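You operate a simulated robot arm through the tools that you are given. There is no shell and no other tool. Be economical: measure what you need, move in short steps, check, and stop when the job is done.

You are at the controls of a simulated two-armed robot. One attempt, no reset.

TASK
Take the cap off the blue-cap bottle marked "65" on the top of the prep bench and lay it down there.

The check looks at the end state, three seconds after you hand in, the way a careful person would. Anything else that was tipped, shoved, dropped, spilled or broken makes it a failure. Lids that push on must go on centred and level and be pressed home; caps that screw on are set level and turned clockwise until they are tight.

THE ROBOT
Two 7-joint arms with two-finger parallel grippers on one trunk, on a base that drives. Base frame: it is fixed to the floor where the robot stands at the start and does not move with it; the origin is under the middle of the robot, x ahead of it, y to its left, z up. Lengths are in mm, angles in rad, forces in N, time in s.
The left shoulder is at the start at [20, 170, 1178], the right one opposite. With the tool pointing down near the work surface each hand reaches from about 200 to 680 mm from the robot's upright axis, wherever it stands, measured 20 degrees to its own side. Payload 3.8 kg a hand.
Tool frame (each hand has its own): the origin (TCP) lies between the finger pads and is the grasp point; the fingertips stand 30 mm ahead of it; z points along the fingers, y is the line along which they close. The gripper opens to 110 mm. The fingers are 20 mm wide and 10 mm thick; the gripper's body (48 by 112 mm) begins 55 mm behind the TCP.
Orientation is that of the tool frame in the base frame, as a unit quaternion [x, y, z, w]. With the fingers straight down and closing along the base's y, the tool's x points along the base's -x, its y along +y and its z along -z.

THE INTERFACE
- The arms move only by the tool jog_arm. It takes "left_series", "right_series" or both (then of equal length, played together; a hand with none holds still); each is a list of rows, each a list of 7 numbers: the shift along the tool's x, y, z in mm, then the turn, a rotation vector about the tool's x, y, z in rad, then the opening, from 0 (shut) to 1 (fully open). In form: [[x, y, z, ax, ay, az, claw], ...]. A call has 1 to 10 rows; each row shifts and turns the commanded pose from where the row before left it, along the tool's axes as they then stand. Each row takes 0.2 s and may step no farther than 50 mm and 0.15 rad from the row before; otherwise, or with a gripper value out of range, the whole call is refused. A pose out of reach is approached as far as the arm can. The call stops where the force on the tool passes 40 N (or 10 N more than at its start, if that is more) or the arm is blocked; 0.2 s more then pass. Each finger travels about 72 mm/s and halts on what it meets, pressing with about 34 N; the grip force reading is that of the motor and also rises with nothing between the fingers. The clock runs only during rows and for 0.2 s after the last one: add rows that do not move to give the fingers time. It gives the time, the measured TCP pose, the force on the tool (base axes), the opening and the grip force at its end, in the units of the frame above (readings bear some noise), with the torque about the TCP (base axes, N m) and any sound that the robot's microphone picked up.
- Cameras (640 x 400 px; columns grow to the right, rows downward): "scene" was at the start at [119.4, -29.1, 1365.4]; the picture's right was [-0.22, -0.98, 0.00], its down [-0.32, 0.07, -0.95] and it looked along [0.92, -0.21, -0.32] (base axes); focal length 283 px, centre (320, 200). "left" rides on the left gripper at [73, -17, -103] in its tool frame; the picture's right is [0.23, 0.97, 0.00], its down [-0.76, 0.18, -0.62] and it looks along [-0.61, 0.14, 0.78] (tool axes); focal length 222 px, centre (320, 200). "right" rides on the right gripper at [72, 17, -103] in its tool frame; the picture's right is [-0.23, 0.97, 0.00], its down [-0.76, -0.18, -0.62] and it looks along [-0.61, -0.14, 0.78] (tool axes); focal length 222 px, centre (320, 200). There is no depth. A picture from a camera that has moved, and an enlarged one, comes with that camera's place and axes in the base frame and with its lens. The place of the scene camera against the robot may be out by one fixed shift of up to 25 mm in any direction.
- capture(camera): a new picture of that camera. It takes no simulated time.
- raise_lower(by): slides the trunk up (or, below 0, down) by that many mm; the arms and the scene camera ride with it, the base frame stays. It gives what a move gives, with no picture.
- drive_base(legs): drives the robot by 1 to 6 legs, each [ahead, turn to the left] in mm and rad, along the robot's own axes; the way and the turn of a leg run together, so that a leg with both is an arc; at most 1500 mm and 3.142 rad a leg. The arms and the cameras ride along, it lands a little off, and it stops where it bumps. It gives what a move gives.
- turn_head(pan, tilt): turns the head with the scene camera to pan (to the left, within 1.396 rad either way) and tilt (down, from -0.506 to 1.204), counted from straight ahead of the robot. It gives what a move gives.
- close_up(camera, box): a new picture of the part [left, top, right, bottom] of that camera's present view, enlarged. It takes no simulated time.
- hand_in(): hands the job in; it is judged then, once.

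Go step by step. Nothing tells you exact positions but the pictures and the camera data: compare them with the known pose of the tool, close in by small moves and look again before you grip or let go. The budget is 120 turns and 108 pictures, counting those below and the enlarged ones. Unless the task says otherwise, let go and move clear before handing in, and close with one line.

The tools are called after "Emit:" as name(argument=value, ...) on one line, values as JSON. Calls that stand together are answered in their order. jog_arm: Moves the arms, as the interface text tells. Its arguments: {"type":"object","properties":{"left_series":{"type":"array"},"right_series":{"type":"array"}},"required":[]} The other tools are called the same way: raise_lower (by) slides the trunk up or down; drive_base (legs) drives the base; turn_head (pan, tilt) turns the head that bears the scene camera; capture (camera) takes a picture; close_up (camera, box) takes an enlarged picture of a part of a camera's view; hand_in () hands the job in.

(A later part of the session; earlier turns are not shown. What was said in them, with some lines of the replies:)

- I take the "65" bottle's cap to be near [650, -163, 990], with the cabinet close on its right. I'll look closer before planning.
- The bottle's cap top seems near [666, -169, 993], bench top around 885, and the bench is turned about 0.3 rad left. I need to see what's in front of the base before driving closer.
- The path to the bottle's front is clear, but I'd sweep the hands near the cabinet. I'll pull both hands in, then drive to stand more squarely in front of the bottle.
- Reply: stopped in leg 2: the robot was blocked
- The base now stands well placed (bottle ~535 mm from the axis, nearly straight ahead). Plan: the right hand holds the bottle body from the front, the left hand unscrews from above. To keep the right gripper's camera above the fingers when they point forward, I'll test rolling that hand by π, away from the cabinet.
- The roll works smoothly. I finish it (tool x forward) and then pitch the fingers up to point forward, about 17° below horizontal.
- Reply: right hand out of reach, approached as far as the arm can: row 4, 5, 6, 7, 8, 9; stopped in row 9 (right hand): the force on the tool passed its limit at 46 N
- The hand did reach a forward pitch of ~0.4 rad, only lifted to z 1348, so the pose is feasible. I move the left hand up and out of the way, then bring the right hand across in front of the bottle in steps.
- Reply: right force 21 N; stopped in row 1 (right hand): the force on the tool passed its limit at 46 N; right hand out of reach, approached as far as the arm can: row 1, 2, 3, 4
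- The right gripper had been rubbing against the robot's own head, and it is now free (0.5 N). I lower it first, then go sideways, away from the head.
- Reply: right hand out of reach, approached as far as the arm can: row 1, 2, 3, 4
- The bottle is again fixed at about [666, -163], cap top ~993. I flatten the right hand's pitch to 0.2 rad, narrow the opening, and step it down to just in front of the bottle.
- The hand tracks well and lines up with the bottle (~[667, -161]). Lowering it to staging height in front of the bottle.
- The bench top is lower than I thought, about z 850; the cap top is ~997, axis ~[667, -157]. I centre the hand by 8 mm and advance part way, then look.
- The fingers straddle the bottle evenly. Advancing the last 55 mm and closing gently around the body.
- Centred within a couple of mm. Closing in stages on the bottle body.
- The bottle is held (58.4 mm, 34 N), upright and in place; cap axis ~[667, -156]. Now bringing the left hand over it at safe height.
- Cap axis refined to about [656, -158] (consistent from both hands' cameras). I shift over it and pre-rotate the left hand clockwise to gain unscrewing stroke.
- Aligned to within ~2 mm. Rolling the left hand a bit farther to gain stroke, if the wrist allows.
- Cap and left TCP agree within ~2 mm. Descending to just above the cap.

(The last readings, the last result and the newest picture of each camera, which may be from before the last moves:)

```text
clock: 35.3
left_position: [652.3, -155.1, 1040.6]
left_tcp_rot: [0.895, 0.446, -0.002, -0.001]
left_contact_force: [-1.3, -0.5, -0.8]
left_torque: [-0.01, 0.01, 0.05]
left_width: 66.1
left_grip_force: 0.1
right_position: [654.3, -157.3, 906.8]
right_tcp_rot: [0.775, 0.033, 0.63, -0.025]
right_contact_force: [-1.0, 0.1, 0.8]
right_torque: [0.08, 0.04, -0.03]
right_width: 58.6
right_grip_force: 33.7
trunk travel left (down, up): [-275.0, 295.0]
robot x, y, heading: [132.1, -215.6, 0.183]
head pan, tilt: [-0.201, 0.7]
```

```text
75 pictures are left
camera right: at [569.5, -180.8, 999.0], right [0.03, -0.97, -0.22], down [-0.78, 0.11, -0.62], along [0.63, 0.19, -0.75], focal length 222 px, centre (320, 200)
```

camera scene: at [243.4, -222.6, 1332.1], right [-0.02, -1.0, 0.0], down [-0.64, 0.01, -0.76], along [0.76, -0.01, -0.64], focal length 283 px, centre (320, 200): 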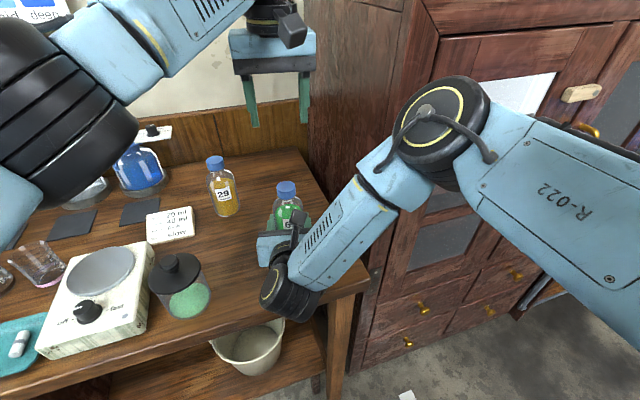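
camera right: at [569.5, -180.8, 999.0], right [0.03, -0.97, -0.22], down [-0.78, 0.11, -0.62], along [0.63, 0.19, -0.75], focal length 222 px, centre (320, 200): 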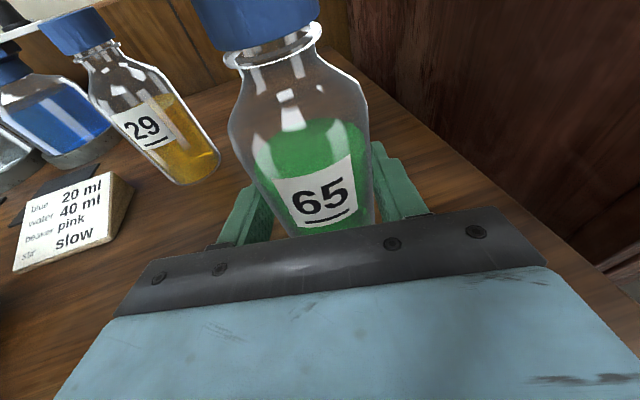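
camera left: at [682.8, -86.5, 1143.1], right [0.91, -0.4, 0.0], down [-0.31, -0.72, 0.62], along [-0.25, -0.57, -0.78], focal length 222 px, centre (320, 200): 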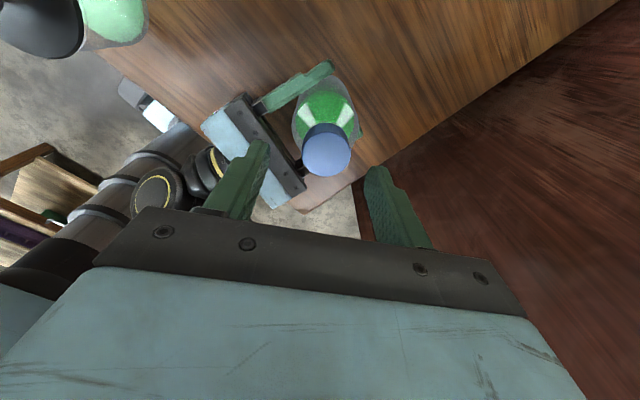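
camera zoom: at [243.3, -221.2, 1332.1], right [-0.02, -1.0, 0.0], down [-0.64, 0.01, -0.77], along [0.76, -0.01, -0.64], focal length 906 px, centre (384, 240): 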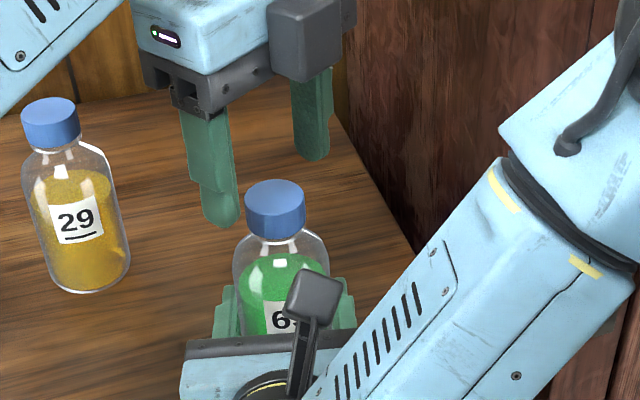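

Both views put the cap ~4 mm toward +x from the TCP. Correcting, lowering around the cap.

Emit:
jog_arm(left_series=[[2.7, 3.6, 0, 0, 0, 0, 0.6], [0, 0, 20, 0, 0, 0, 0.6], [0, 0, 20, 0, 0, 0, 0.6]])

Emit:
capture(camera="left")

Emit:
close_up(camera="scene", box=[200, 125, 400, 250])

```text
clock: 36.1
left_position: [656.7, -154.3, 1000.9]
left_tcp_rot: [0.895, 0.446, -0.001, -0.002]
left_contact_force: [-0.1, 0.6, 0.0]
left_torque: [-0.04, 0.03, -0.02]
left_width: 65.8
left_grip_force: 0.0
right_position: [654.9, -157.4, 907.7]
right_tcp_rot: [0.775, 0.033, 0.63, -0.025]
right_contact_force: [0.4, 0.1, 0.4]
right_torque: [0.1, 0.03, 0.0]
right_width: 58.7
right_grip_force: 34.3
trunk travel left (down, up): [-275.0, 295.0]
robot x, y, heading: [127.1, -216.4, 0.18]
head pan, tilt: [-0.201, 0.7]
```

```text
74 pictures are left
camera left: at [688.0, -86.5, 1103.0], right [0.91, -0.4, 0.0], down [-0.31, -0.71, 0.62], along [-0.25, -0.57, -0.78], focal length 222 px, centre (320, 200)
```

left: 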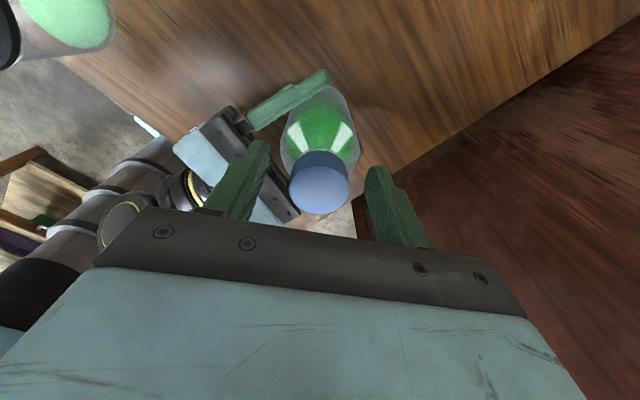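

```text
3.20 times, centred on (300, 188) of scene
camera zoom: at [243.3, -221.2, 1332.1], right [-0.02, -1.0, 0.0], down [-0.64, 0.01, -0.77], along [0.76, -0.01, -0.64], focal length 906 px, centre (384, 240)
```

zoom: 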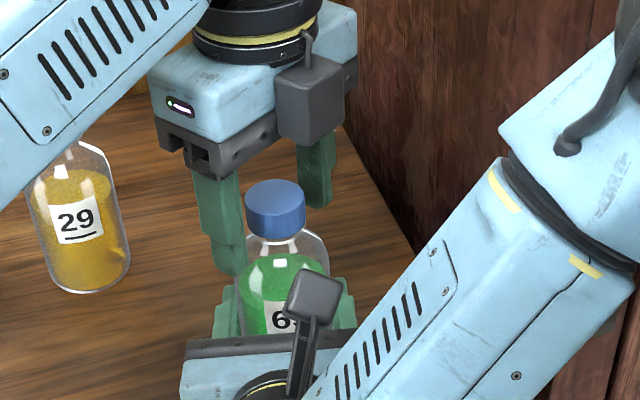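

The cap lies between the fingers, centred within ~2 mm. Closing on it.

Emit:
jog_arm(left_series=[[0, 0, 0, 0, 0, 0, 0.45], [0, 0, 0, 0, 0, 0, 0.35], [0, 0, 0, 0, 0, 0, 0.25], [0, 0, 0, 0, 0, 0, 0.15]])

Emit:
capture(camera="left")

Emit:
close_up(camera="scene", box=[200, 125, 400, 250])

```text
clock: 37.1
left_position: [657.9, -155.5, 1001.1]
left_tcp_rot: [0.895, 0.446, -0.002, -0.002]
left_contact_force: [-0.6, -0.5, -0.5]
left_torque: [-0.03, -0.04, 0.01]
left_width: 32.5
left_grip_force: 34.0
right_position: [654.8, -156.8, 906.9]
right_tcp_rot: [0.776, 0.033, 0.63, -0.025]
right_contact_force: [-1.1, 1.2, 0.8]
right_torque: [0.17, 0.0, -0.02]
right_width: 58.5
right_grip_force: 33.7
trunk travel left (down, up): [-275.0, 295.0]
robot x, y, heading: [129.1, -218.1, 0.182]
head pan, tilt: [-0.201, 0.7]
```

```text
72 pictures are left
camera left: at [688.0, -86.4, 1103.1], right [0.91, -0.4, 0.0], down [-0.31, -0.72, 0.62], along [-0.26, -0.57, -0.78], focal length 222 px, centre (320, 200)
```

left: 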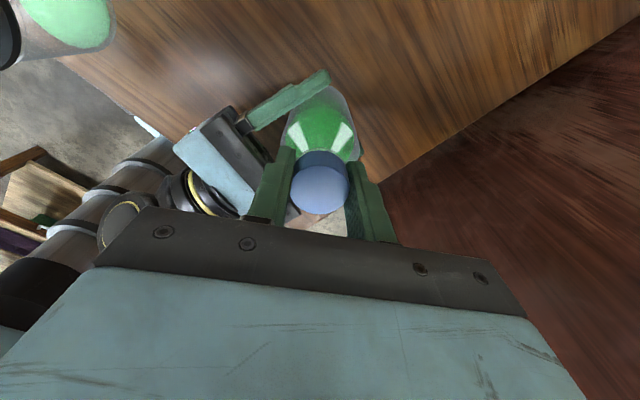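

```text
3.20 times, centred on (300, 188) of scene
camera zoom: at [243.3, -221.2, 1332.1], right [-0.02, -1.0, 0.0], down [-0.64, 0.01, -0.77], along [0.76, -0.01, -0.64], focal length 906 px, centre (384, 240)
```

zoom: 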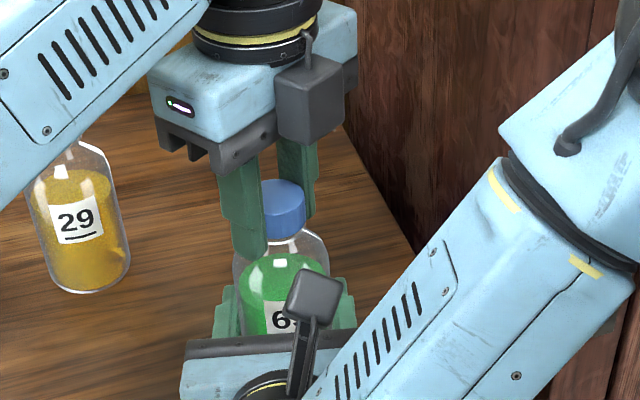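

The cap is gripped (32.5 mm, 34 N). Starting to turn anticlockwise (negative about the tool's z), watching torque.

Emit:
jog_arm(left_series=[[0, 0, 0, 0, 0, -0.1, 0.15], [0, 0, 0, 0, 0, -0.1, 0.15], [0, 0, 0, 0, 0, -0.1, 0.15]])

Emit:
capture(camera="left")

Emit:
capture(camera="right")

```text
clock: 37.9
left_position: [658.2, -155.7, 1000.5]
left_tcp_rot: [0.818, 0.576, -0.002, -0.001]
left_contact_force: [-7.6, -2.4, 0.2]
left_torque: [-0.11, 0.01, 0.0]
left_width: 32.9
left_grip_force: 34.6
right_position: [654.3, -156.7, 905.9]
right_tcp_rot: [0.775, 0.033, 0.631, -0.025]
right_contact_force: [8.3, 2.9, -0.8]
right_torque: [0.03, 0.79, -0.01]
right_width: 58.7
right_grip_force: 33.6
trunk travel left (down, up): [-275.0, 295.0]
robot x, y, heading: [132.3, -213.4, 0.177]
head pan, tilt: [-0.201, 0.7]
```

```text
70 pictures are left
camera left: at [666.9, -80.7, 1103.0], right [0.99, -0.12, -0.01], down [-0.09, -0.78, 0.62], along [-0.08, -0.62, -0.78], focal length 222 px, centre (320, 200)
```

left: 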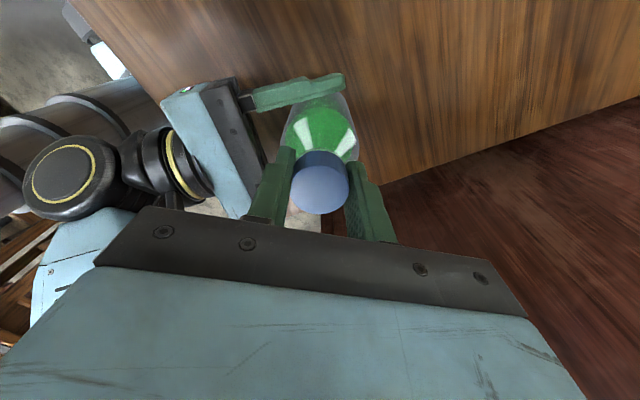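

```text
69 pictures are left
camera right: at [570.0, -181.1, 999.0], right [0.03, -0.97, -0.22], down [-0.78, 0.11, -0.62], along [0.63, 0.19, -0.75], focal length 222 px, centre (320, 200)
```

right: 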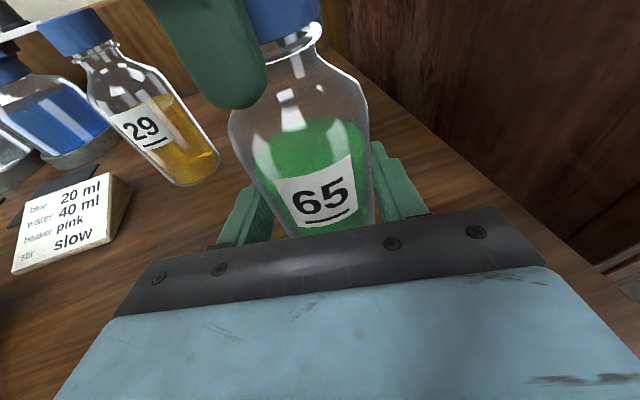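

The bottle stays put and torque is low, so the cap is turning. Continuing the stroke.

Emit:
jog_arm(left_series=[[0, 0, 0, 0, 0, -0.14, 0.15], [0, 0, 0, 0, 0, -0.14, 0.15], [0, 0, 0, 0, 0, -0.14, 0.15], [0, 0, 0, 0, 0, -0.14, 0.15], [0, 0, 0, 0, 0, -0.14, 0.15], [0, 0, 0, 0, 0, -0.14, 0.15], [0, 0, 0, 0, 0, -0.14, 0.15], [0, 0, 0, 0, 0, -0.14, 0.15]])

Emit:
capture(camera="left")

Emit:
capture(camera="right")

```text
clock: 39.7
left_position: [658.4, -156.8, 1000.6]
left_tcp_rot: [0.387, 0.922, -0.001, -0.002]
left_contact_force: [-17.5, -3.9, 16.3]
left_torque: [-0.02, 0.7, -0.06]
left_width: 33.0
left_grip_force: 34.4
right_position: [655.2, -158.2, 908.2]
right_tcp_rot: [0.774, 0.032, 0.631, -0.024]
right_contact_force: [20.5, 1.2, -1.6]
right_torque: [-0.26, 0.46, -0.06]
right_width: 58.3
right_grip_force: 34.5
trunk travel left (down, up): [-275.0, 295.0]
robot x, y, heading: [133.1, -215.0, 0.184]
head pan, tilt: [-0.201, 0.7]
```

```text
68 pictures are left
camera left: at [596.4, -114.8, 1103.7], right [0.54, 0.84, 0.0], down [0.66, -0.42, 0.62], along [0.52, -0.33, -0.78], focal length 222 px, centre (320, 200)
```

left: 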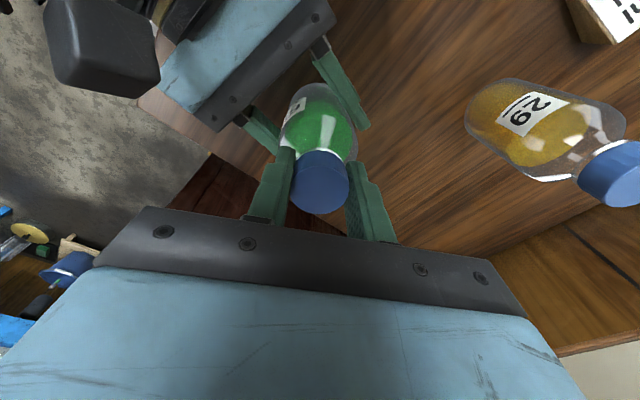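

```text
67 pictures are left
camera right: at [569.7, -181.5, 999.5], right [0.03, -0.97, -0.22], down [-0.78, 0.11, -0.62], along [0.63, 0.19, -0.75], focal length 222 px, centre (320, 200)
```

right: 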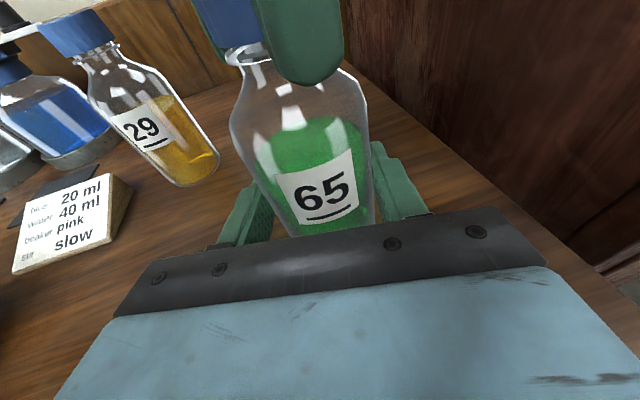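

The cap is pushing upward (16 N), so the thread is backing out. I relieve that by lifting slightly and shifting 2 mm, then keep turning.

Emit:
jog_arm(left_series=[[1.4, -1.4, -1.5, 0, 0, 0, 0.15], [0, 0, -0.1, 0, 0, -0.14, 0.15], [0, 0, -0.1, 0, 0, -0.14, 0.15], [0, 0, -0.1, 0, 0, -0.14, 0.15], [0, 0, -0.1, 0, 0, -0.14, 0.15], [0, 0, -0.1, 0, 0, -0.14, 0.15], [0, 0, -0.1, 0, 0, -0.14, 0.15], [0, 0, -0.1, 0, 0, -0.14, 0.15], [0, 0, -0.1, 0, 0, -0.14, 0.15]])

Emit:
capture(camera="right")

Emit:
close_up(camera="scene", box=[200, 125, 400, 250])

```text
clock: 41.7
left_position: [656.9, -155.3, 1003.0]
left_tcp_rot: [-0.162, 0.987, 0.0, 0.0]
left_contact_force: [8.8, -6.3, -2.1]
left_torque: [-0.08, -0.09, -0.04]
left_width: 32.8
left_grip_force: 34.4
right_position: [654.2, -156.5, 907.8]
right_tcp_rot: [0.776, 0.034, 0.63, -0.026]
right_contact_force: [-12.0, 4.5, 8.8]
right_torque: [-0.49, -0.8, 0.01]
right_width: 58.5
right_grip_force: 34.0
trunk travel left (down, up): [-275.0, 295.0]
robot x, y, heading: [131.7, -211.0, 0.182]
head pan, tilt: [-0.201, 0.7]
```

```text
66 pictures are left
camera right: at [568.5, -180.6, 999.3], right [0.04, -0.97, -0.22], down [-0.78, 0.11, -0.62], along [0.63, 0.19, -0.75], focal length 222 px, centre (320, 200)
```

right: 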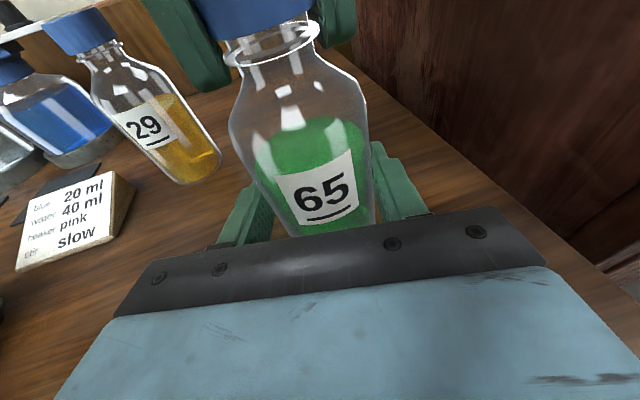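

```text
3.20 times, centred on (300, 188) of scene
camera zoom: at [242.5, -221.6, 1332.2], right [-0.02, -1.0, 0.0], down [-0.64, 0.01, -0.77], along [0.77, -0.01, -0.64], focal length 906 px, centre (384, 240)
```

zoom: 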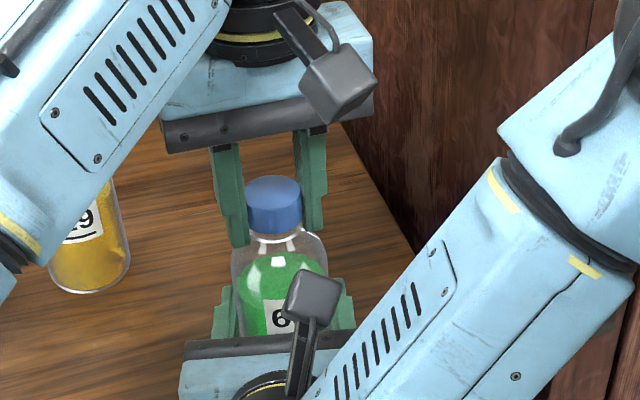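

The neck shows more beneath the cap: it is rising. Another 0.6 rad, with small corrections.

Emit:
jog_arm(left_series=[[-0.7, -1, 0, 0, 0, 0, 0.15], [0, 0, -0.1, 0, 0, -0.15, 0.15], [0, 0, -0.1, 0, 0, -0.15, 0.15], [0, 0, -0.1, 0, 0, -0.15, 0.15], [0, 0, -0.1, 0, 0, -0.15, 0.15]])

Emit:
jog_arm(left_series=[[0, 0, -1, 0, 0, 0, 0.15], [0, 0, -1, 0, 0, 0, 0.15]])

Emit:
capture(camera="right")

```text
clock: 42.9
left_position: [657.1, -156.5, 1002.5]
left_tcp_rot: [-0.446, 0.895, 0.001, -0.002]
left_contact_force: [-0.6, -11.6, -0.6]
left_torque: [-0.1, 0.08, -0.04]
left_width: 33.2
left_grip_force: 33.8
right_position: [654.2, -155.7, 907.5]
right_tcp_rot: [0.775, 0.033, 0.631, -0.025]
right_contact_force: [-0.1, 11.7, 3.4]
right_torque: [-0.64, -0.13, 0.07]
right_width: 58.5
right_grip_force: 33.8
trunk travel left (down, up): [-275.0, 295.0]
robot x, y, heading: [126.9, -215.7, 0.182]
head pan, tilt: [-0.201, 0.7]
```

```text
clock: 43.5
left_position: [657.7, -156.5, 1003.6]
left_tcp_rot: [-0.445, 0.895, 0.0, -0.002]
left_contact_force: [-0.5, -12.7, -9.2]
left_torque: [-0.35, -0.12, 0.01]
left_width: 32.9
left_grip_force: 34.5
right_position: [655.3, -156.6, 906.7]
right_tcp_rot: [0.775, 0.034, 0.631, -0.026]
right_contact_force: [-0.3, 13.2, 7.9]
right_torque: [-0.85, 0.12, 0.06]
right_width: 58.5
right_grip_force: 34.1
trunk travel left (down, up): [-275.0, 295.0]
robot x, y, heading: [132.8, -214.5, 0.182]
head pan, tilt: [-0.201, 0.7]
```

```text
64 pictures are left
camera right: at [569.7, -180.7, 999.2], right [0.04, -0.97, -0.22], down [-0.78, 0.11, -0.62], along [0.63, 0.19, -0.75], focal length 222 px, centre (320, 200)
```

right: 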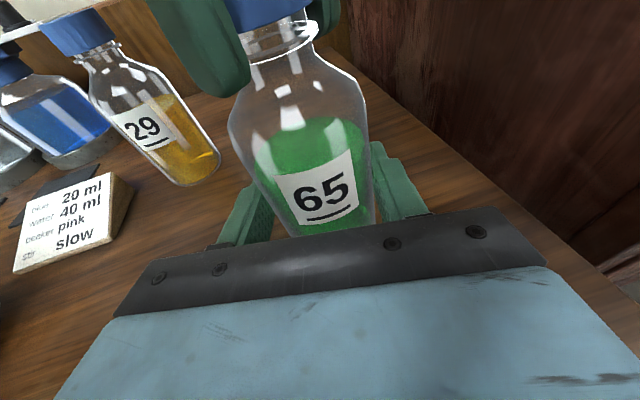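

Still threaded after ~half a turn (it resists a light pull). I relax the pull, open, rotate back, and regrip.

Emit:
jog_arm(left_series=[[0, 0, 1.5, 0, 0, 0, 0.15], [0, 0, 0, 0, 0, 0, 0.5], [0, 0, 0, 0, 0, 0, 0.5], [0, 0, 0, 0, 0, 0.15, 0.5], [0, 0, 0, 0, 0, 0.15, 0.5], [0, 0, 0, 0, 0, 0.15, 0.5], [0, 0, 0, 0, 0, 0.15, 0.5], [0, 0, 0, 0, 0, 0.15, 0.5], [0, 0, 0, 0, 0, 0.15, 0.5], [0, 0, 0, 0, 0, 0.15, 0.5]])

Emit:
jog_arm(left_series=[[0, 0, 0, 0, 0, 0.15, 0.5], [0, 0, 0, 0, 0, 0.15, 0.5], [0, 0, 0, 0, 0, 0.15, 0.5], [0, 0, 0, 0, 0, 0.15, 0.5], [0, 0, 0, 0, 0, 0.15, 0.5], [0, 0, 0, 0, 0, 0.15, 0.5], [0, 0, 0, 0, 0, 0.15, 0.5], [0, 0, 0, 0, 0, 0.15, 0.5], [0, 0, 0, 0, 0, 0.15, 0.5], [0, 0, 0, 0, 0, 0.15, 0.5]])

Emit:
jog_arm(left_series=[[0, 0, 0, 0, 0, 0.15, 0.5], [0, 0, 0, 0, 0, 0.15, 0.5], [0, 0, 0, 0, 0, 0.15, 0.5]])

Emit:
capture(camera="left")

Emit:
capture(camera="right")

```text
clock: 45.7
left_position: [657.3, -156.6, 1002.8]
left_tcp_rot: [0.064, 0.998, 0.0, -0.002]
left_contact_force: [0.1, -0.4, 0.7]
left_torque: [-0.02, 0.04, 0.0]
left_width: 55.1
left_grip_force: 0.1
right_position: [654.2, -156.4, 908.0]
right_tcp_rot: [0.775, 0.033, 0.63, -0.025]
right_contact_force: [2.1, -3.0, 3.0]
right_torque: [0.04, -0.21, -0.06]
right_width: 58.3
right_grip_force: 33.7
trunk travel left (down, up): [-275.0, 295.0]
robot x, y, heading: [128.3, -215.1, 0.181]
head pan, tilt: [-0.201, 0.7]
```

```text
clock: 47.9
left_position: [657.5, -155.5, 1003.2]
left_tcp_rot: [0.727, 0.686, -0.001, -0.001]
left_contact_force: [0.4, -0.4, 0.0]
left_torque: [-0.03, 0.0, 0.02]
left_width: 55.1
left_grip_force: 0.1
right_position: [653.5, -157.7, 906.7]
right_tcp_rot: [0.775, 0.034, 0.631, -0.026]
right_contact_force: [0.1, -1.5, 2.8]
right_torque: [0.06, -0.12, -0.04]
right_width: 58.4
right_grip_force: 33.6
trunk travel left (down, up): [-275.0, 295.0]
robot x, y, heading: [133.5, -216.6, 0.18]
head pan, tilt: [-0.201, 0.7]
```

```text
clock: 48.7
left_position: [659.2, -156.2, 1003.0]
left_tcp_rot: [0.862, 0.507, -0.002, -0.001]
left_contact_force: [-0.1, 0.0, 0.4]
left_torque: [-0.04, 0.01, 0.03]
left_width: 55.0
left_grip_force: 0.0
right_position: [655.1, -156.8, 908.6]
right_tcp_rot: [0.775, 0.033, 0.631, -0.025]
right_contact_force: [-0.8, -1.1, 2.7]
right_torque: [0.06, -0.1, -0.02]
right_width: 58.4
right_grip_force: 34.0
trunk travel left (down, up): [-275.0, 295.0]
robot x, y, heading: [131.8, -213.3, 0.179]
head pan, tilt: [-0.201, 0.7]
```

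```text
63 pictures are left
camera left: at [678.7, -83.6, 1105.7], right [0.96, -0.27, 0.0], down [-0.21, -0.75, 0.62], along [-0.17, -0.6, -0.78], focal length 222 px, centre (320, 200)
```

left: 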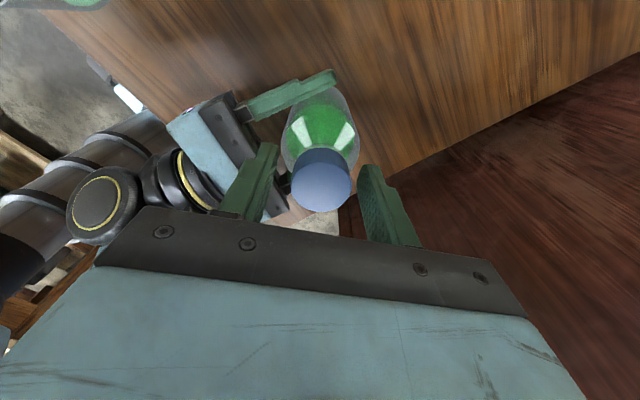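

```text
62 pictures are left
camera right: at [569.4, -181.0, 999.1], right [0.03, -0.97, -0.22], down [-0.78, 0.11, -0.62], along [0.63, 0.19, -0.75], focal length 222 px, centre (320, 200)
```

right: 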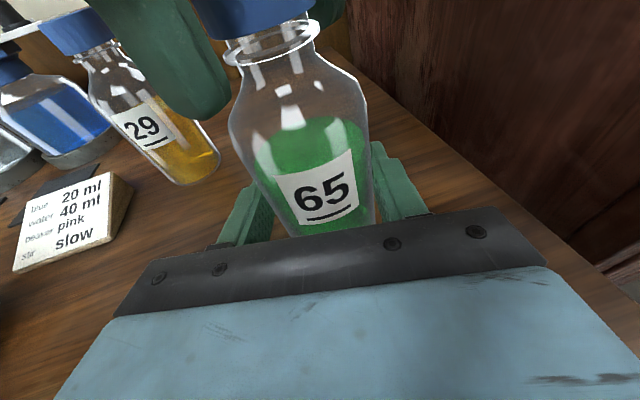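

Regripping and turning another stroke, lifting slightly as it goes.

Emit:
jog_arm(left_series=[[0, 0, 0, 0, 0, 0, 0.4], [0, 0, 0, 0, 0, 0, 0.25], [0, 0, 0, 0, 0, 0, 0.15], [0, 0, -0.1, 0, 0, -0.14, 0.15], [0, 0, -0.1, 0, 0, -0.14, 0.15], [0, 0, -0.1, 0, 0, -0.14, 0.15], [0, 0, -0.1, 0, 0, -0.14, 0.15], [0, 0, -0.1, 0, 0, -0.14, 0.15], [0, 0, -0.1, 0, 0, -0.14, 0.15], [0, 0, -0.1, 0, 0, -0.14, 0.15]])

Emit:
jog_arm(left_series=[[0, 0, -0.1, 0, 0, -0.14, 0.15], [0, 0, -0.1, 0, 0, -0.14, 0.15], [0, 0, -0.1, 0, 0, -0.14, 0.15], [0, 0, -0.1, 0, 0, -0.14, 0.15], [0, 0, -0.1, 0, 0, -0.14, 0.15], [0, 0, -0.1, 0, 0, -0.14, 0.15], [0, 0, -0.1, 0, 0, -0.14, 0.15], [0, 0, -0.1, 0, 0, -0.14, 0.15]])

Emit:
capture(camera="right")

```text
clock: 50.9
left_position: [657.6, -155.4, 1004.3]
left_tcp_rot: [0.519, 0.854, -0.001, -0.001]
left_contact_force: [7.5, -0.6, 0.0]
left_torque: [0.09, 0.09, -0.01]
left_width: 33.1
left_grip_force: 33.9
right_position: [654.8, -155.8, 908.9]
right_tcp_rot: [0.776, 0.033, 0.63, -0.026]
right_contact_force: [-9.1, 1.8, 1.1]
right_torque: [-0.09, -0.84, 0.04]
right_width: 58.4
right_grip_force: 34.2
trunk travel left (down, up): [-275.0, 295.0]
robot x, y, heading: [128.0, -216.7, 0.179]
head pan, tilt: [-0.201, 0.7]
```

```text
clock: 52.7
left_position: [657.9, -154.7, 1003.7]
left_tcp_rot: [-0.014, 1.0, 0.0, -0.002]
left_contact_force: [0.4, -1.9, 0.5]
left_torque: [-0.02, 0.04, 0.03]
left_width: 33.3
left_grip_force: 33.6
right_position: [654.1, -157.1, 907.6]
right_tcp_rot: [0.776, 0.033, 0.63, -0.025]
right_contact_force: [0.0, 1.4, -0.1]
right_torque: [-0.15, -0.09, -0.01]
right_width: 58.7
right_grip_force: 34.5
trunk travel left (down, up): [-275.0, 295.0]
robot x, y, heading: [132.2, -213.4, 0.182]
head pan, tilt: [-0.201, 0.7]
```

```text
61 pictures are left
camera right: at [569.9, -181.1, 998.9], right [0.03, -0.97, -0.22], down [-0.78, 0.11, -0.62], along [0.63, 0.19, -0.75], focal length 222 px, centre (320, 200)
```

right: 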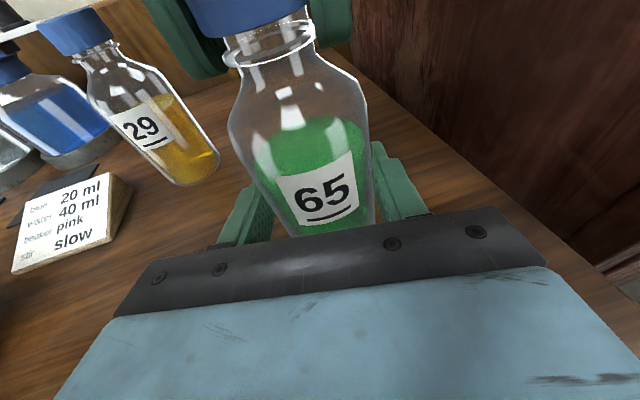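

The side forces vanished, so the thread may be nearly free. Turning a little more, then a gentle lift test.

Emit:
jog_arm(left_series=[[0, 0, -0.1, 0, 0, -0.14, 0.15], [0, 0, -0.1, 0, 0, -0.14, 0.15], [0, 0, -0.1, 0, 0, -0.14, 0.15], [0, 0, -0.1, 0, 0, -0.14, 0.15], [0, 0, -0.1, 0, 0, -0.14, 0.15]])

Emit:
jog_arm(left_series=[[0, 0, -1, 0, 0, 0, 0.15], [0, 0, -1, 0, 0, 0, 0.15]])

Emit:
capture(camera="right")

```text
clock: 53.9
left_position: [657.8, -155.1, 1005.3]
left_tcp_rot: [-0.356, 0.935, 0.001, -0.002]
left_contact_force: [-0.8, -0.6, -1.1]
left_torque: [-0.03, 0.01, 0.01]
left_width: 33.2
left_grip_force: 33.7
right_position: [654.9, -156.8, 906.7]
right_tcp_rot: [0.775, 0.034, 0.63, -0.026]
right_contact_force: [1.3, 0.0, 0.6]
right_torque: [0.0, 0.03, -0.02]
right_width: 58.4
right_grip_force: 34.4
trunk travel left (down, up): [-275.0, 295.0]
robot x, y, heading: [124.8, -215.3, 0.18]
head pan, tilt: [-0.201, 0.7]
```

```text
clock: 54.5
left_position: [656.8, -157.2, 1008.2]
left_tcp_rot: [-0.354, 0.935, 0.001, -0.002]
left_contact_force: [0.2, -0.4, -0.5]
left_torque: [0.02, 0.01, 0.02]
left_width: 33.2
left_grip_force: 33.8
right_position: [655.8, -157.1, 907.6]
right_tcp_rot: [0.776, 0.034, 0.63, -0.026]
right_contact_force: [-0.6, -0.4, -0.1]
right_torque: [0.08, -0.01, -0.02]
right_width: 58.7
right_grip_force: 34.0
trunk travel left (down, up): [-275.0, 295.0]
robot x, y, heading: [129.2, -217.2, 0.183]
head pan, tilt: [-0.201, 0.7]
```

```text
60 pictures are left
camera right: at [569.7, -180.9, 998.9], right [0.03, -0.97, -0.22], down [-0.78, 0.11, -0.62], along [0.63, 0.19, -0.75], focal length 222 px, centre (320, 200)
```

right: 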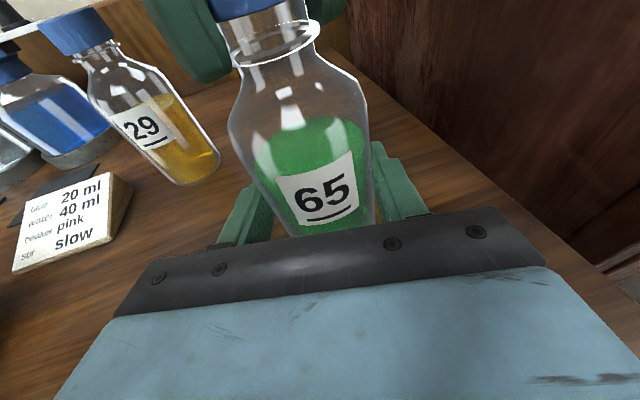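

No resistance: the cap is free. Lifting it straight up.

Emit:
jog_arm(left_series=[[0, 0, -4, 0, 0, 0, 0.15], [0, 0, -8, 0, 0, 0, 0.15], [0, 0, -20, 0, 0, 0, 0.15], [0, 0, -40, 0, 0, 0, 0.15], [0, 0, -40, 0, 0, 0, 0.15]])

Emit:
capture(camera="scene")

Emit:
capture(camera="left")

```text
clock: 55.7
left_position: [657.6, -158.0, 1119.6]
left_tcp_rot: [-0.354, 0.935, 0.002, -0.003]
left_contact_force: [0.1, 1.0, -0.2]
left_torque: [-0.01, 0.04, 0.02]
left_width: 33.0
left_grip_force: 34.3
right_position: [654.7, -157.2, 907.2]
right_tcp_rot: [0.776, 0.033, 0.63, -0.025]
right_contact_force: [-0.4, -0.7, 0.2]
right_torque: [0.06, 0.05, 0.01]
right_width: 58.6
right_grip_force: 34.3
trunk travel left (down, up): [-275.0, 295.0]
robot x, y, heading: [132.2, -216.5, 0.178]
head pan, tilt: [-0.201, 0.7]
```

```text
59 pictures are left
camera scene: at [243.1, -221.5, 1332.1], right [-0.02, -1.0, 0.0], down [-0.64, 0.01, -0.77], along [0.76, -0.01, -0.64], focal length 283 px, centre (320, 200)
```

scene: 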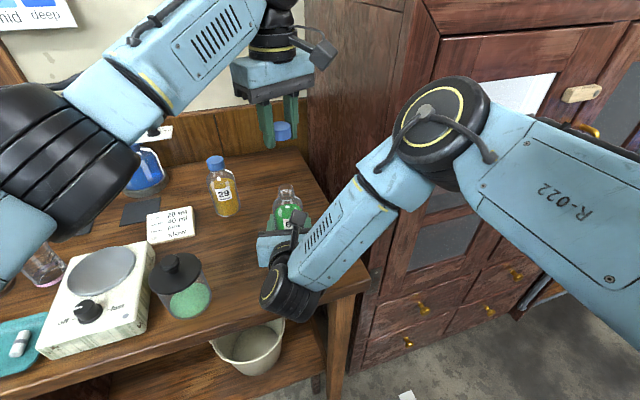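

```text
58 pictures are left
camera left: at [615.0, -216.7, 1223.9], right [-0.82, 0.58, 0.0], down [0.46, 0.64, 0.62], along [0.36, 0.51, -0.78], focal length 222 px, centre (320, 200)
```

left: 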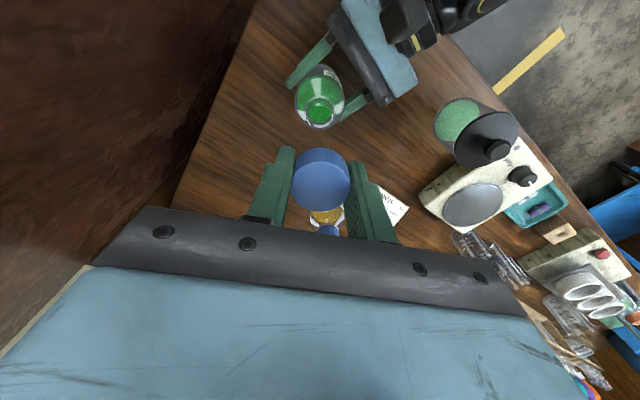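

The cap is off and in the left hand; the bottle stands open and held. I'll set the cap on the free patch near [640, -45], first translating and turning the hand so its body and camera stay clear of everything.

Emit:
jog_arm(left_series=[[-20.5, 32.2, 0, 0, 0, 0, 0.15], [-20.5, 32.2, 0, 0, 0, 0, 0.15], [-20.5, 32.2, 0, 0, 0, 0, 0.15], [0, 0, 0, 0, 0, 0.15, 0.15], [0, 0, 0, 0, 0, 0.15, 0.15], [0, 0, 0, 0, 0, 0.15, 0.15], [0, 0, 0, 0, 0, 0.15, 0.15], [0, 0, 0, 0, 0, 0.15, 0.15], [0, 0, 0, 0, 0, 0.15, 0.15], [0, 0, 0, 0, 0, 0.15, 0.15]])

Emit:
jog_arm(left_series=[[0, 0, 0, 0, 0, 0.155, 0.15]])

Emit:
jog_arm(left_series=[[0, 0, 0, 0, 0, 0.15, 0.15], [0, 0, 0, 0, 0, 0.15, 0.15], [0, 0, 0, 0, 0, 0.15, 0.15], [0, 0, 0, 0, 0, 0.15, 0.15], [0, 0, 0, 0, 0, 0.15, 0.15], [0, 0, 0, 0, 0, 0.15, 0.15], [0, 0, 0, 0, 0, 0.15, 0.15], [0, 0, 0, 0, 0, 0.15, 0.15]])

Emit:
capture(camera="left")

Emit:
capture(camera="scene")

```text
clock: 57.9
left_position: [642.5, -43.3, 1118.9]
left_tcp_rot: [0.163, 0.987, -0.001, -0.002]
left_contact_force: [0.7, -0.4, -0.5]
left_torque: [-0.04, 0.01, -0.02]
left_width: 33.1
left_grip_force: 34.0
right_position: [654.6, -156.8, 906.1]
right_tcp_rot: [0.775, 0.033, 0.63, -0.025]
right_contact_force: [-0.8, -0.1, 0.3]
right_torque: [0.04, -0.02, 0.02]
right_width: 58.4
right_grip_force: 34.3
trunk travel left (down, up): [-275.0, 295.0]
robot x, y, heading: [126.3, -212.0, 0.19]
head pan, tilt: [-0.201, 0.7]
```

```text
refused: row 1 steps farther than a row can; nothing moved
```

```text
clock: 59.7
left_position: [639.5, -42.7, 1120.1]
left_tcp_rot: [0.692, 0.722, -0.001, -0.002]
left_contact_force: [-0.4, 0.5, 0.6]
left_torque: [0.01, -0.01, 0.01]
left_width: 33.1
left_grip_force: 33.9
right_position: [654.9, -156.7, 907.4]
right_tcp_rot: [0.775, 0.032, 0.63, -0.025]
right_contact_force: [-0.7, -0.5, 0.5]
right_torque: [-0.02, 0.02, 0.02]
right_width: 58.6
right_grip_force: 34.0
trunk travel left (down, up): [-275.0, 295.0]
robot x, y, heading: [132.8, -215.2, 0.18]
head pan, tilt: [-0.201, 0.7]
```

```text
57 pictures are left
camera left: at [620.6, 30.0, 1222.2], right [0.96, 0.27, 0.0], down [0.21, -0.75, 0.62], along [0.16, -0.6, -0.78], focal length 222 px, centre (320, 200)
```

left: 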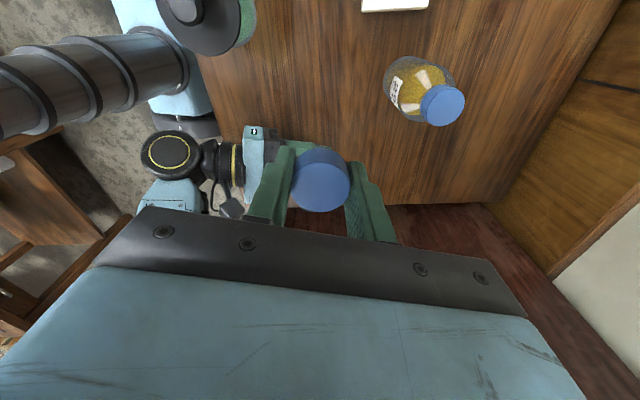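

```text
56 pictures are left
camera scene: at [243.5, -221.2, 1332.1], right [-0.02, -1.0, 0.0], down [-0.64, 0.01, -0.76], along [0.76, -0.01, -0.64], focal length 283 px, centre (320, 200)
```

scene: 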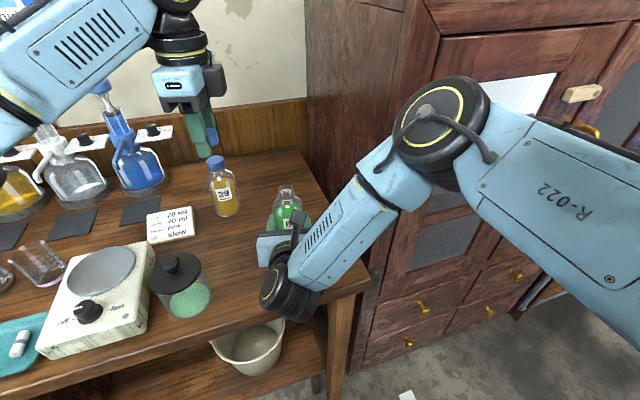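

Clear of bottle 29 (at ~[749, 2]) and of the right gripper. Descending in two stages.

Emit:
jog_arm(left_series=[[0, 0, 40, 0, 0, 0, 0.15], [0, 0, 40, 0, 0, 0, 0.15], [0, 0, 40, 0, 0, 0, 0.15], [0, 0, 40, 0, 0, 0, 0.15], [0, 0, 40, 0, 0, 0, 0.15]])

Emit:
close_up(camera="scene", box=[120, 130, 360, 280])

Emit:
capture(camera="left")

```text
clock: 60.9
left_position: [639.3, -41.3, 919.9]
left_tcp_rot: [0.69, 0.724, -0.001, -0.001]
left_contact_force: [-0.1, 0.1, -0.3]
left_torque: [-0.01, 0.0, -0.01]
left_width: 33.1
left_grip_force: 33.9
right_position: [654.5, -157.1, 906.5]
right_tcp_rot: [0.776, 0.032, 0.63, -0.024]
right_contact_force: [0.6, 1.0, 0.9]
right_torque: [0.01, -0.02, 0.0]
right_width: 58.7
right_grip_force: 33.8
trunk travel left (down, up): [-275.0, 295.0]
robot x, y, heading: [130.6, -214.1, 0.178]
head pan, tilt: [-0.201, 0.7]
```

```text
2.67 times, centred on (240, 205) of scene
camera zoom: at [243.6, -221.1, 1332.1], right [-0.02, -1.0, 0.0], down [-0.64, 0.01, -0.76], along [0.76, -0.01, -0.64], focal length 755 px, centre (533, 187)
```

zoom: 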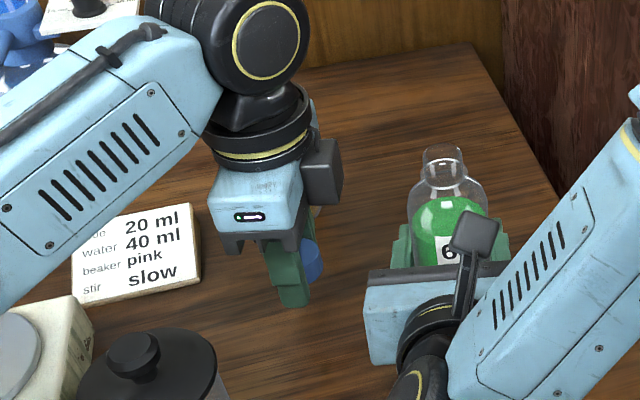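

```text
54 pictures are left
camera left: at [618.6, 30.4, 1021.8], right [0.96, 0.27, 0.0], down [0.22, -0.75, 0.62], along [0.17, -0.6, -0.78], focal length 222 px, centre (320, 200)
```

left: 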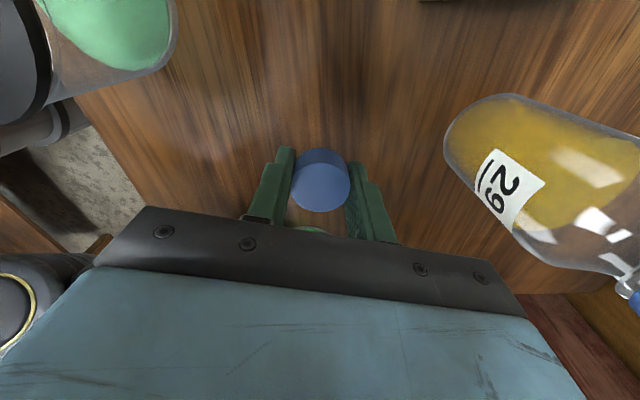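

Clear on all sides. Lowering further, then creeping to contact.

Emit:
jog_arm(left_series=[[0, 0, 15, 0, 0, 0, 0.15], [0, 0, 10, 0, 0, 0, 0.15], [0, 0, 4, 0, 0, 0, 0.15]])

Emit:
jog_arm(left_series=[[0, 0, 2, 0, 0, 0, 0.15], [0, 0, 2, 0, 0, 0, 0.15]])

Emit:
close_up(camera="scene", box=[180, 190, 280, 253])

```text
clock: 61.7
left_position: [639.7, -42.0, 889.2]
left_tcp_rot: [0.691, 0.723, -0.002, -0.001]
left_contact_force: [-0.5, 0.0, 0.5]
left_torque: [-0.01, 0.01, -0.01]
left_width: 33.0
left_grip_force: 34.4
right_position: [654.8, -158.2, 907.5]
right_tcp_rot: [0.775, 0.033, 0.631, -0.026]
right_contact_force: [-0.1, 0.0, 0.1]
right_torque: [0.03, 0.01, 0.01]
right_width: 58.5
right_grip_force: 33.7
trunk travel left (down, up): [-275.0, 295.0]
robot x, y, heading: [129.6, -216.4, 0.183]
head pan, tilt: [-0.201, 0.7]
```

```text
clock: 62.3
left_position: [638.9, -41.5, 890.9]
left_tcp_rot: [0.691, 0.722, 0.0, 0.001]
left_contact_force: [-1.9, 2.6, 21.8]
left_torque: [0.11, 0.49, -0.11]
left_width: 33.2
left_grip_force: 33.8
right_position: [653.6, -157.3, 907.8]
right_tcp_rot: [0.775, 0.033, 0.63, -0.025]
right_contact_force: [0.0, 1.0, -0.1]
right_torque: [-0.02, 0.0, -0.04]
right_width: 58.4
right_grip_force: 34.2
trunk travel left (down, up): [-275.0, 295.0]
robot x, y, heading: [132.5, -216.8, 0.181]
head pan, tilt: [-0.201, 0.7]
```

```text
6.35 times, centred on (230, 222) of scene
camera zoom: at [241.8, -221.5, 1332.5], right [-0.02, -1.0, 0.0], down [-0.64, 0.01, -0.77], along [0.77, -0.01, -0.64], focal length 1797 px, centre (891, 64)
```

zoom: 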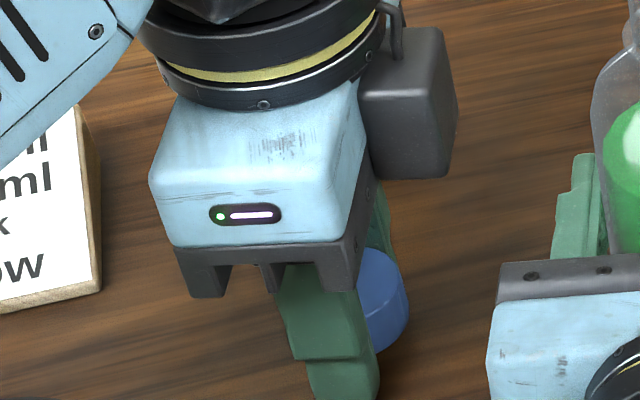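

In contact with the bench (22 N). Relaxing 1.5 mm and opening the fingers slowly.

Emit:
jog_arm(left_series=[[0, 0, -1.5, 0, 0, 0, 0.15], [0, 0, 0, 0, 0, 0, 0.3], [0, 0, 0, 0, 0, 0, 0.4], [0, 0, 0, 0, 0, 0, 0.5], [0, 0, 0, 0, 0, 0, 0.5]])

Emit:
capture(camera="left")

```text
clock: 63.5
left_position: [639.1, -41.7, 890.5]
left_tcp_rot: [0.691, 0.723, 0.0, 0.0]
left_contact_force: [-1.0, 0.4, 26.5]
left_torque: [0.02, -0.66, 0.15]
left_width: 54.3
left_grip_force: 0.1
right_position: [653.1, -157.0, 907.9]
right_tcp_rot: [0.775, 0.033, 0.631, -0.025]
right_contact_force: [0.5, 1.2, -0.1]
right_torque: [0.02, 0.05, -0.02]
right_width: 58.6
right_grip_force: 33.3
trunk travel left (down, up): [-275.0, 295.0]
robot x, y, heading: [128.0, -213.1, 0.18]
head pan, tilt: [-0.201, 0.7]
```

```text
52 pictures are left
camera left: at [618.1, 30.2, 992.6], right [0.96, 0.27, 0.0], down [0.21, -0.75, 0.62], along [0.17, -0.6, -0.78], focal length 222 px, centre (320, 200)
```

left: 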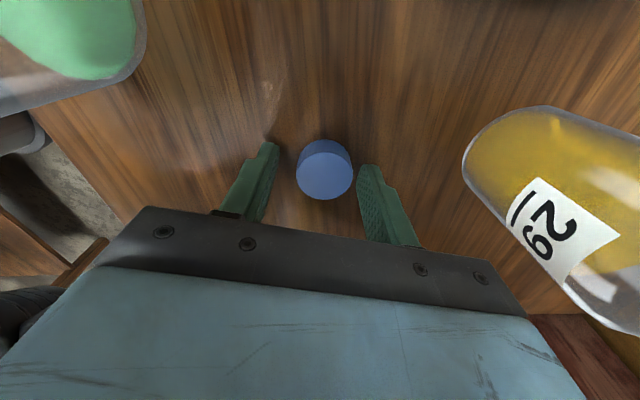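

The cap stands on the bench, free of the fingers. Raising the left hand straight up.

Emit:
jog_arm(left_series=[[0, 0, -5, 0, 0, 0, 0.5], [0, 0, -20, 0, 0, 0, 0.5], [0, 0, -40, 0, 0, 0, 0.5], [0, 0, -40, 0, 0, 0, 0.5], [0, 0, -40, 0, 0, 0, 0.5], [0, 0, -40, 0, 0, 0, 0.5], [0, 0, -40, 0, 0, 0, 0.5]])

Emit:
close_up(camera="scene", box=[120, 150, 360, 300])

Emit:
capture(camera="left")

```text
clock: 65.1
left_position: [641.8, -43.7, 1113.5]
left_tcp_rot: [0.69, 0.724, -0.002, -0.001]
left_contact_force: [0.6, 0.6, 0.2]
left_torque: [0.01, 0.0, 0.0]
left_width: 55.0
left_grip_force: 0.0
right_position: [655.2, -157.2, 907.4]
right_tcp_rot: [0.775, 0.033, 0.63, -0.025]
right_contact_force: [-1.8, -0.2, 0.3]
right_torque: [0.05, 0.04, 0.04]
right_width: 58.5
right_grip_force: 33.6
trunk travel left (down, up): [-275.0, 295.0]
robot x, y, heading: [130.3, -213.9, 0.182]
head pan, tilt: [-0.201, 0.7]
```

```text
2.67 times, centred on (240, 225) of scene
camera zoom: at [243.2, -221.5, 1332.1], right [-0.02, -1.0, 0.0], down [-0.64, 0.01, -0.77], along [0.76, -0.01, -0.64], focal length 755 px, centre (533, 133)
```

zoom: 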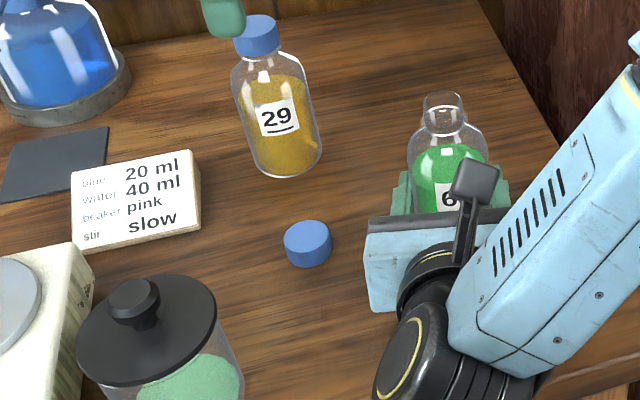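

```text
50 pictures are left
camera left: at [621.9, 28.4, 1217.1], right [0.96, 0.27, 0.0], down [0.22, -0.75, 0.62], along [0.17, -0.6, -0.78], focal length 222 px, centre (320, 200)
```

left: 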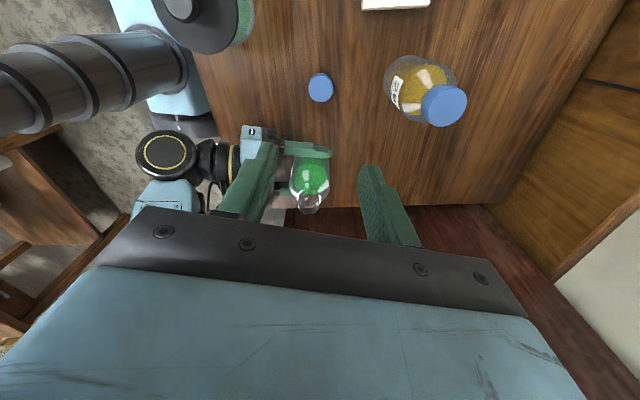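

The cap lies flat at a clear spot. Now the right hand opens slowly and backs straight out.

Emit:
jog_arm(right_series=[[0, 0, 0, 0, 0, 0, 0.58], [0, 0, 0, 0, 0, 0, 0.65], [0, 0, 0, 0, 0, 0, 0.75], [0, 0, 0, 0, 0, 0, 0.82], [0, 0, 0, 0, 0, 0, 0.82]])

Emit:
capture(camera="right")

Emit:
close_up(camera="scene", box=[200, 150, 400, 275])

```text
clock: 66.3
left_position: [642.7, -43.9, 1114.6]
left_tcp_rot: [0.691, 0.723, -0.002, -0.001]
left_contact_force: [-0.6, -1.0, -0.1]
left_torque: [0.01, -0.02, -0.01]
left_width: 55.0
left_grip_force: 0.0
right_position: [654.1, -156.8, 908.1]
right_tcp_rot: [0.775, 0.033, 0.63, -0.025]
right_contact_force: [0.8, 0.3, 0.6]
right_torque: [-0.02, 0.0, 0.0]
right_width: 90.2
right_grip_force: 0.1
trunk travel left (down, up): [-275.0, 295.0]
robot x, y, heading: [130.0, -216.1, 0.179]
head pan, tilt: [-0.201, 0.7]
```

```text
49 pictures are left
camera right: at [569.6, -180.9, 999.0], right [0.03, -0.97, -0.22], down [-0.78, 0.11, -0.62], along [0.63, 0.19, -0.75], focal length 222 px, centre (320, 200)
```

right: 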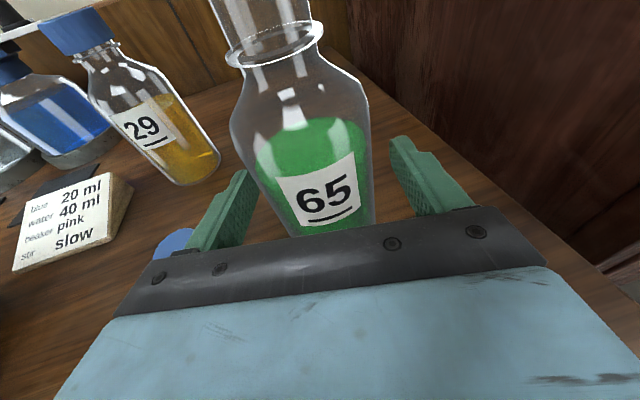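

```text
3.20 times, centred on (300, 212) of scene
camera zoom: at [243.4, -221.2, 1332.1], right [-0.02, -1.0, 0.0], down [-0.64, 0.01, -0.76], along [0.76, -0.01, -0.64], focal length 906 px, centre (384, 160)
```

zoom: 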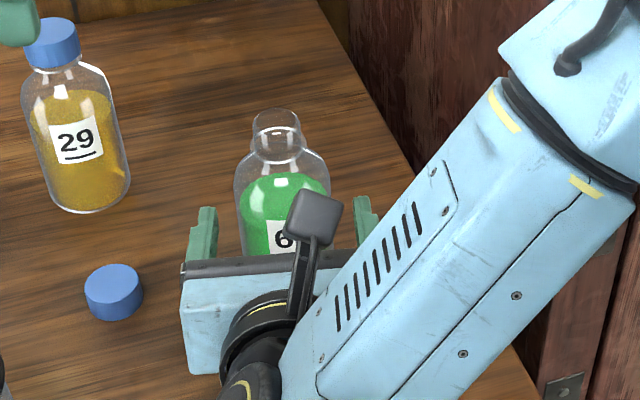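

The bottle stands upright and untouched. Backing the right hand out and up.

Emit:
jog_arm(right_series=[[0, 0, -20, 0, 0, 0, 0.82], [0, 0, -30, 0, 0, 0, 0.82], [0, 0, -30, 0, 0, 0, 0.82], [0, 0, -30, 0, 0, 0, 0.82], [30, 0, -6, 0, 0, 0, 0.82], [30, 0, -6, 0, 0, 0, 0.82], [30, 0, -6, 0, 0, 0, 0.82]])

Emit:
capture(camera="scene")

Emit:
capture(camera="right")

```text
clock: 67.9
left_position: [641.4, -43.1, 1114.8]
left_tcp_rot: [0.691, 0.723, -0.001, -0.001]
left_contact_force: [0.4, 0.2, -0.7]
left_torque: [0.0, 0.0, 0.0]
left_width: 54.9
left_grip_force: 0.1
right_position: [547.9, -165.6, 1022.0]
right_tcp_rot: [0.775, 0.033, 0.63, -0.026]
right_contact_force: [-0.2, 0.4, -0.7]
right_torque: [-0.02, 0.01, 0.01]
right_width: 90.3
right_grip_force: 0.0
trunk travel left (down, up): [-275.0, 295.0]
robot x, y, heading: [131.6, -215.1, 0.181]
head pan, tilt: [-0.201, 0.7]
```

```text
47 pictures are left
camera scene: at [243.2, -221.4, 1332.1], right [-0.02, -1.0, 0.0], down [-0.64, 0.01, -0.77], along [0.76, -0.01, -0.64], focal length 283 px, centre (320, 200)
```

scene: 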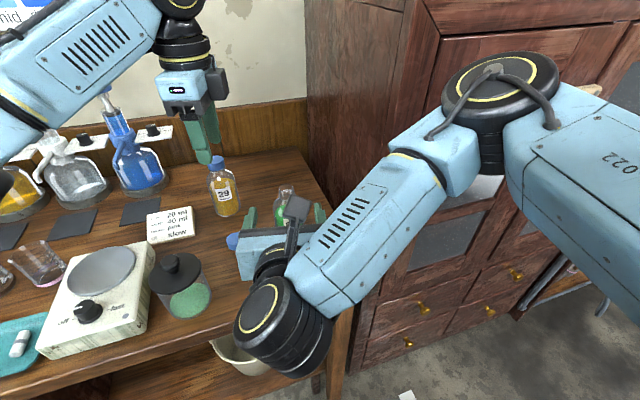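

```text
46 pictures are left
camera right: at [463.1, -190.3, 1114.5], right [0.03, -0.97, -0.22], down [-0.78, 0.11, -0.62], along [0.63, 0.19, -0.75], focal length 222 px, centre (320, 200)
```

right: 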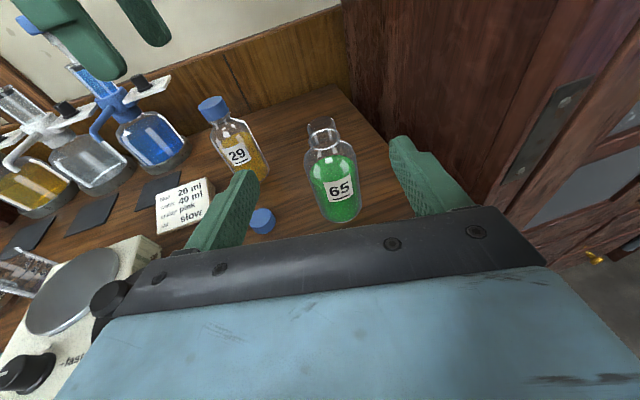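

The open bottle "65" stands upright in place, its cap lies flat on the bench beside it, nothing else has been disturbed, and both hands are clear. Handing in.

Emit:
hand_in()

```text
The job is handed in.
```

I unscrewed the cap from bottle "65" and laid it flat on the prep bench beside the open, upright bottle. Both hands are clear, and nothing else looked disturbed in the last pictures. The base reported being blocked once at the end of a drive, and the right hand brushed the robot's own head.
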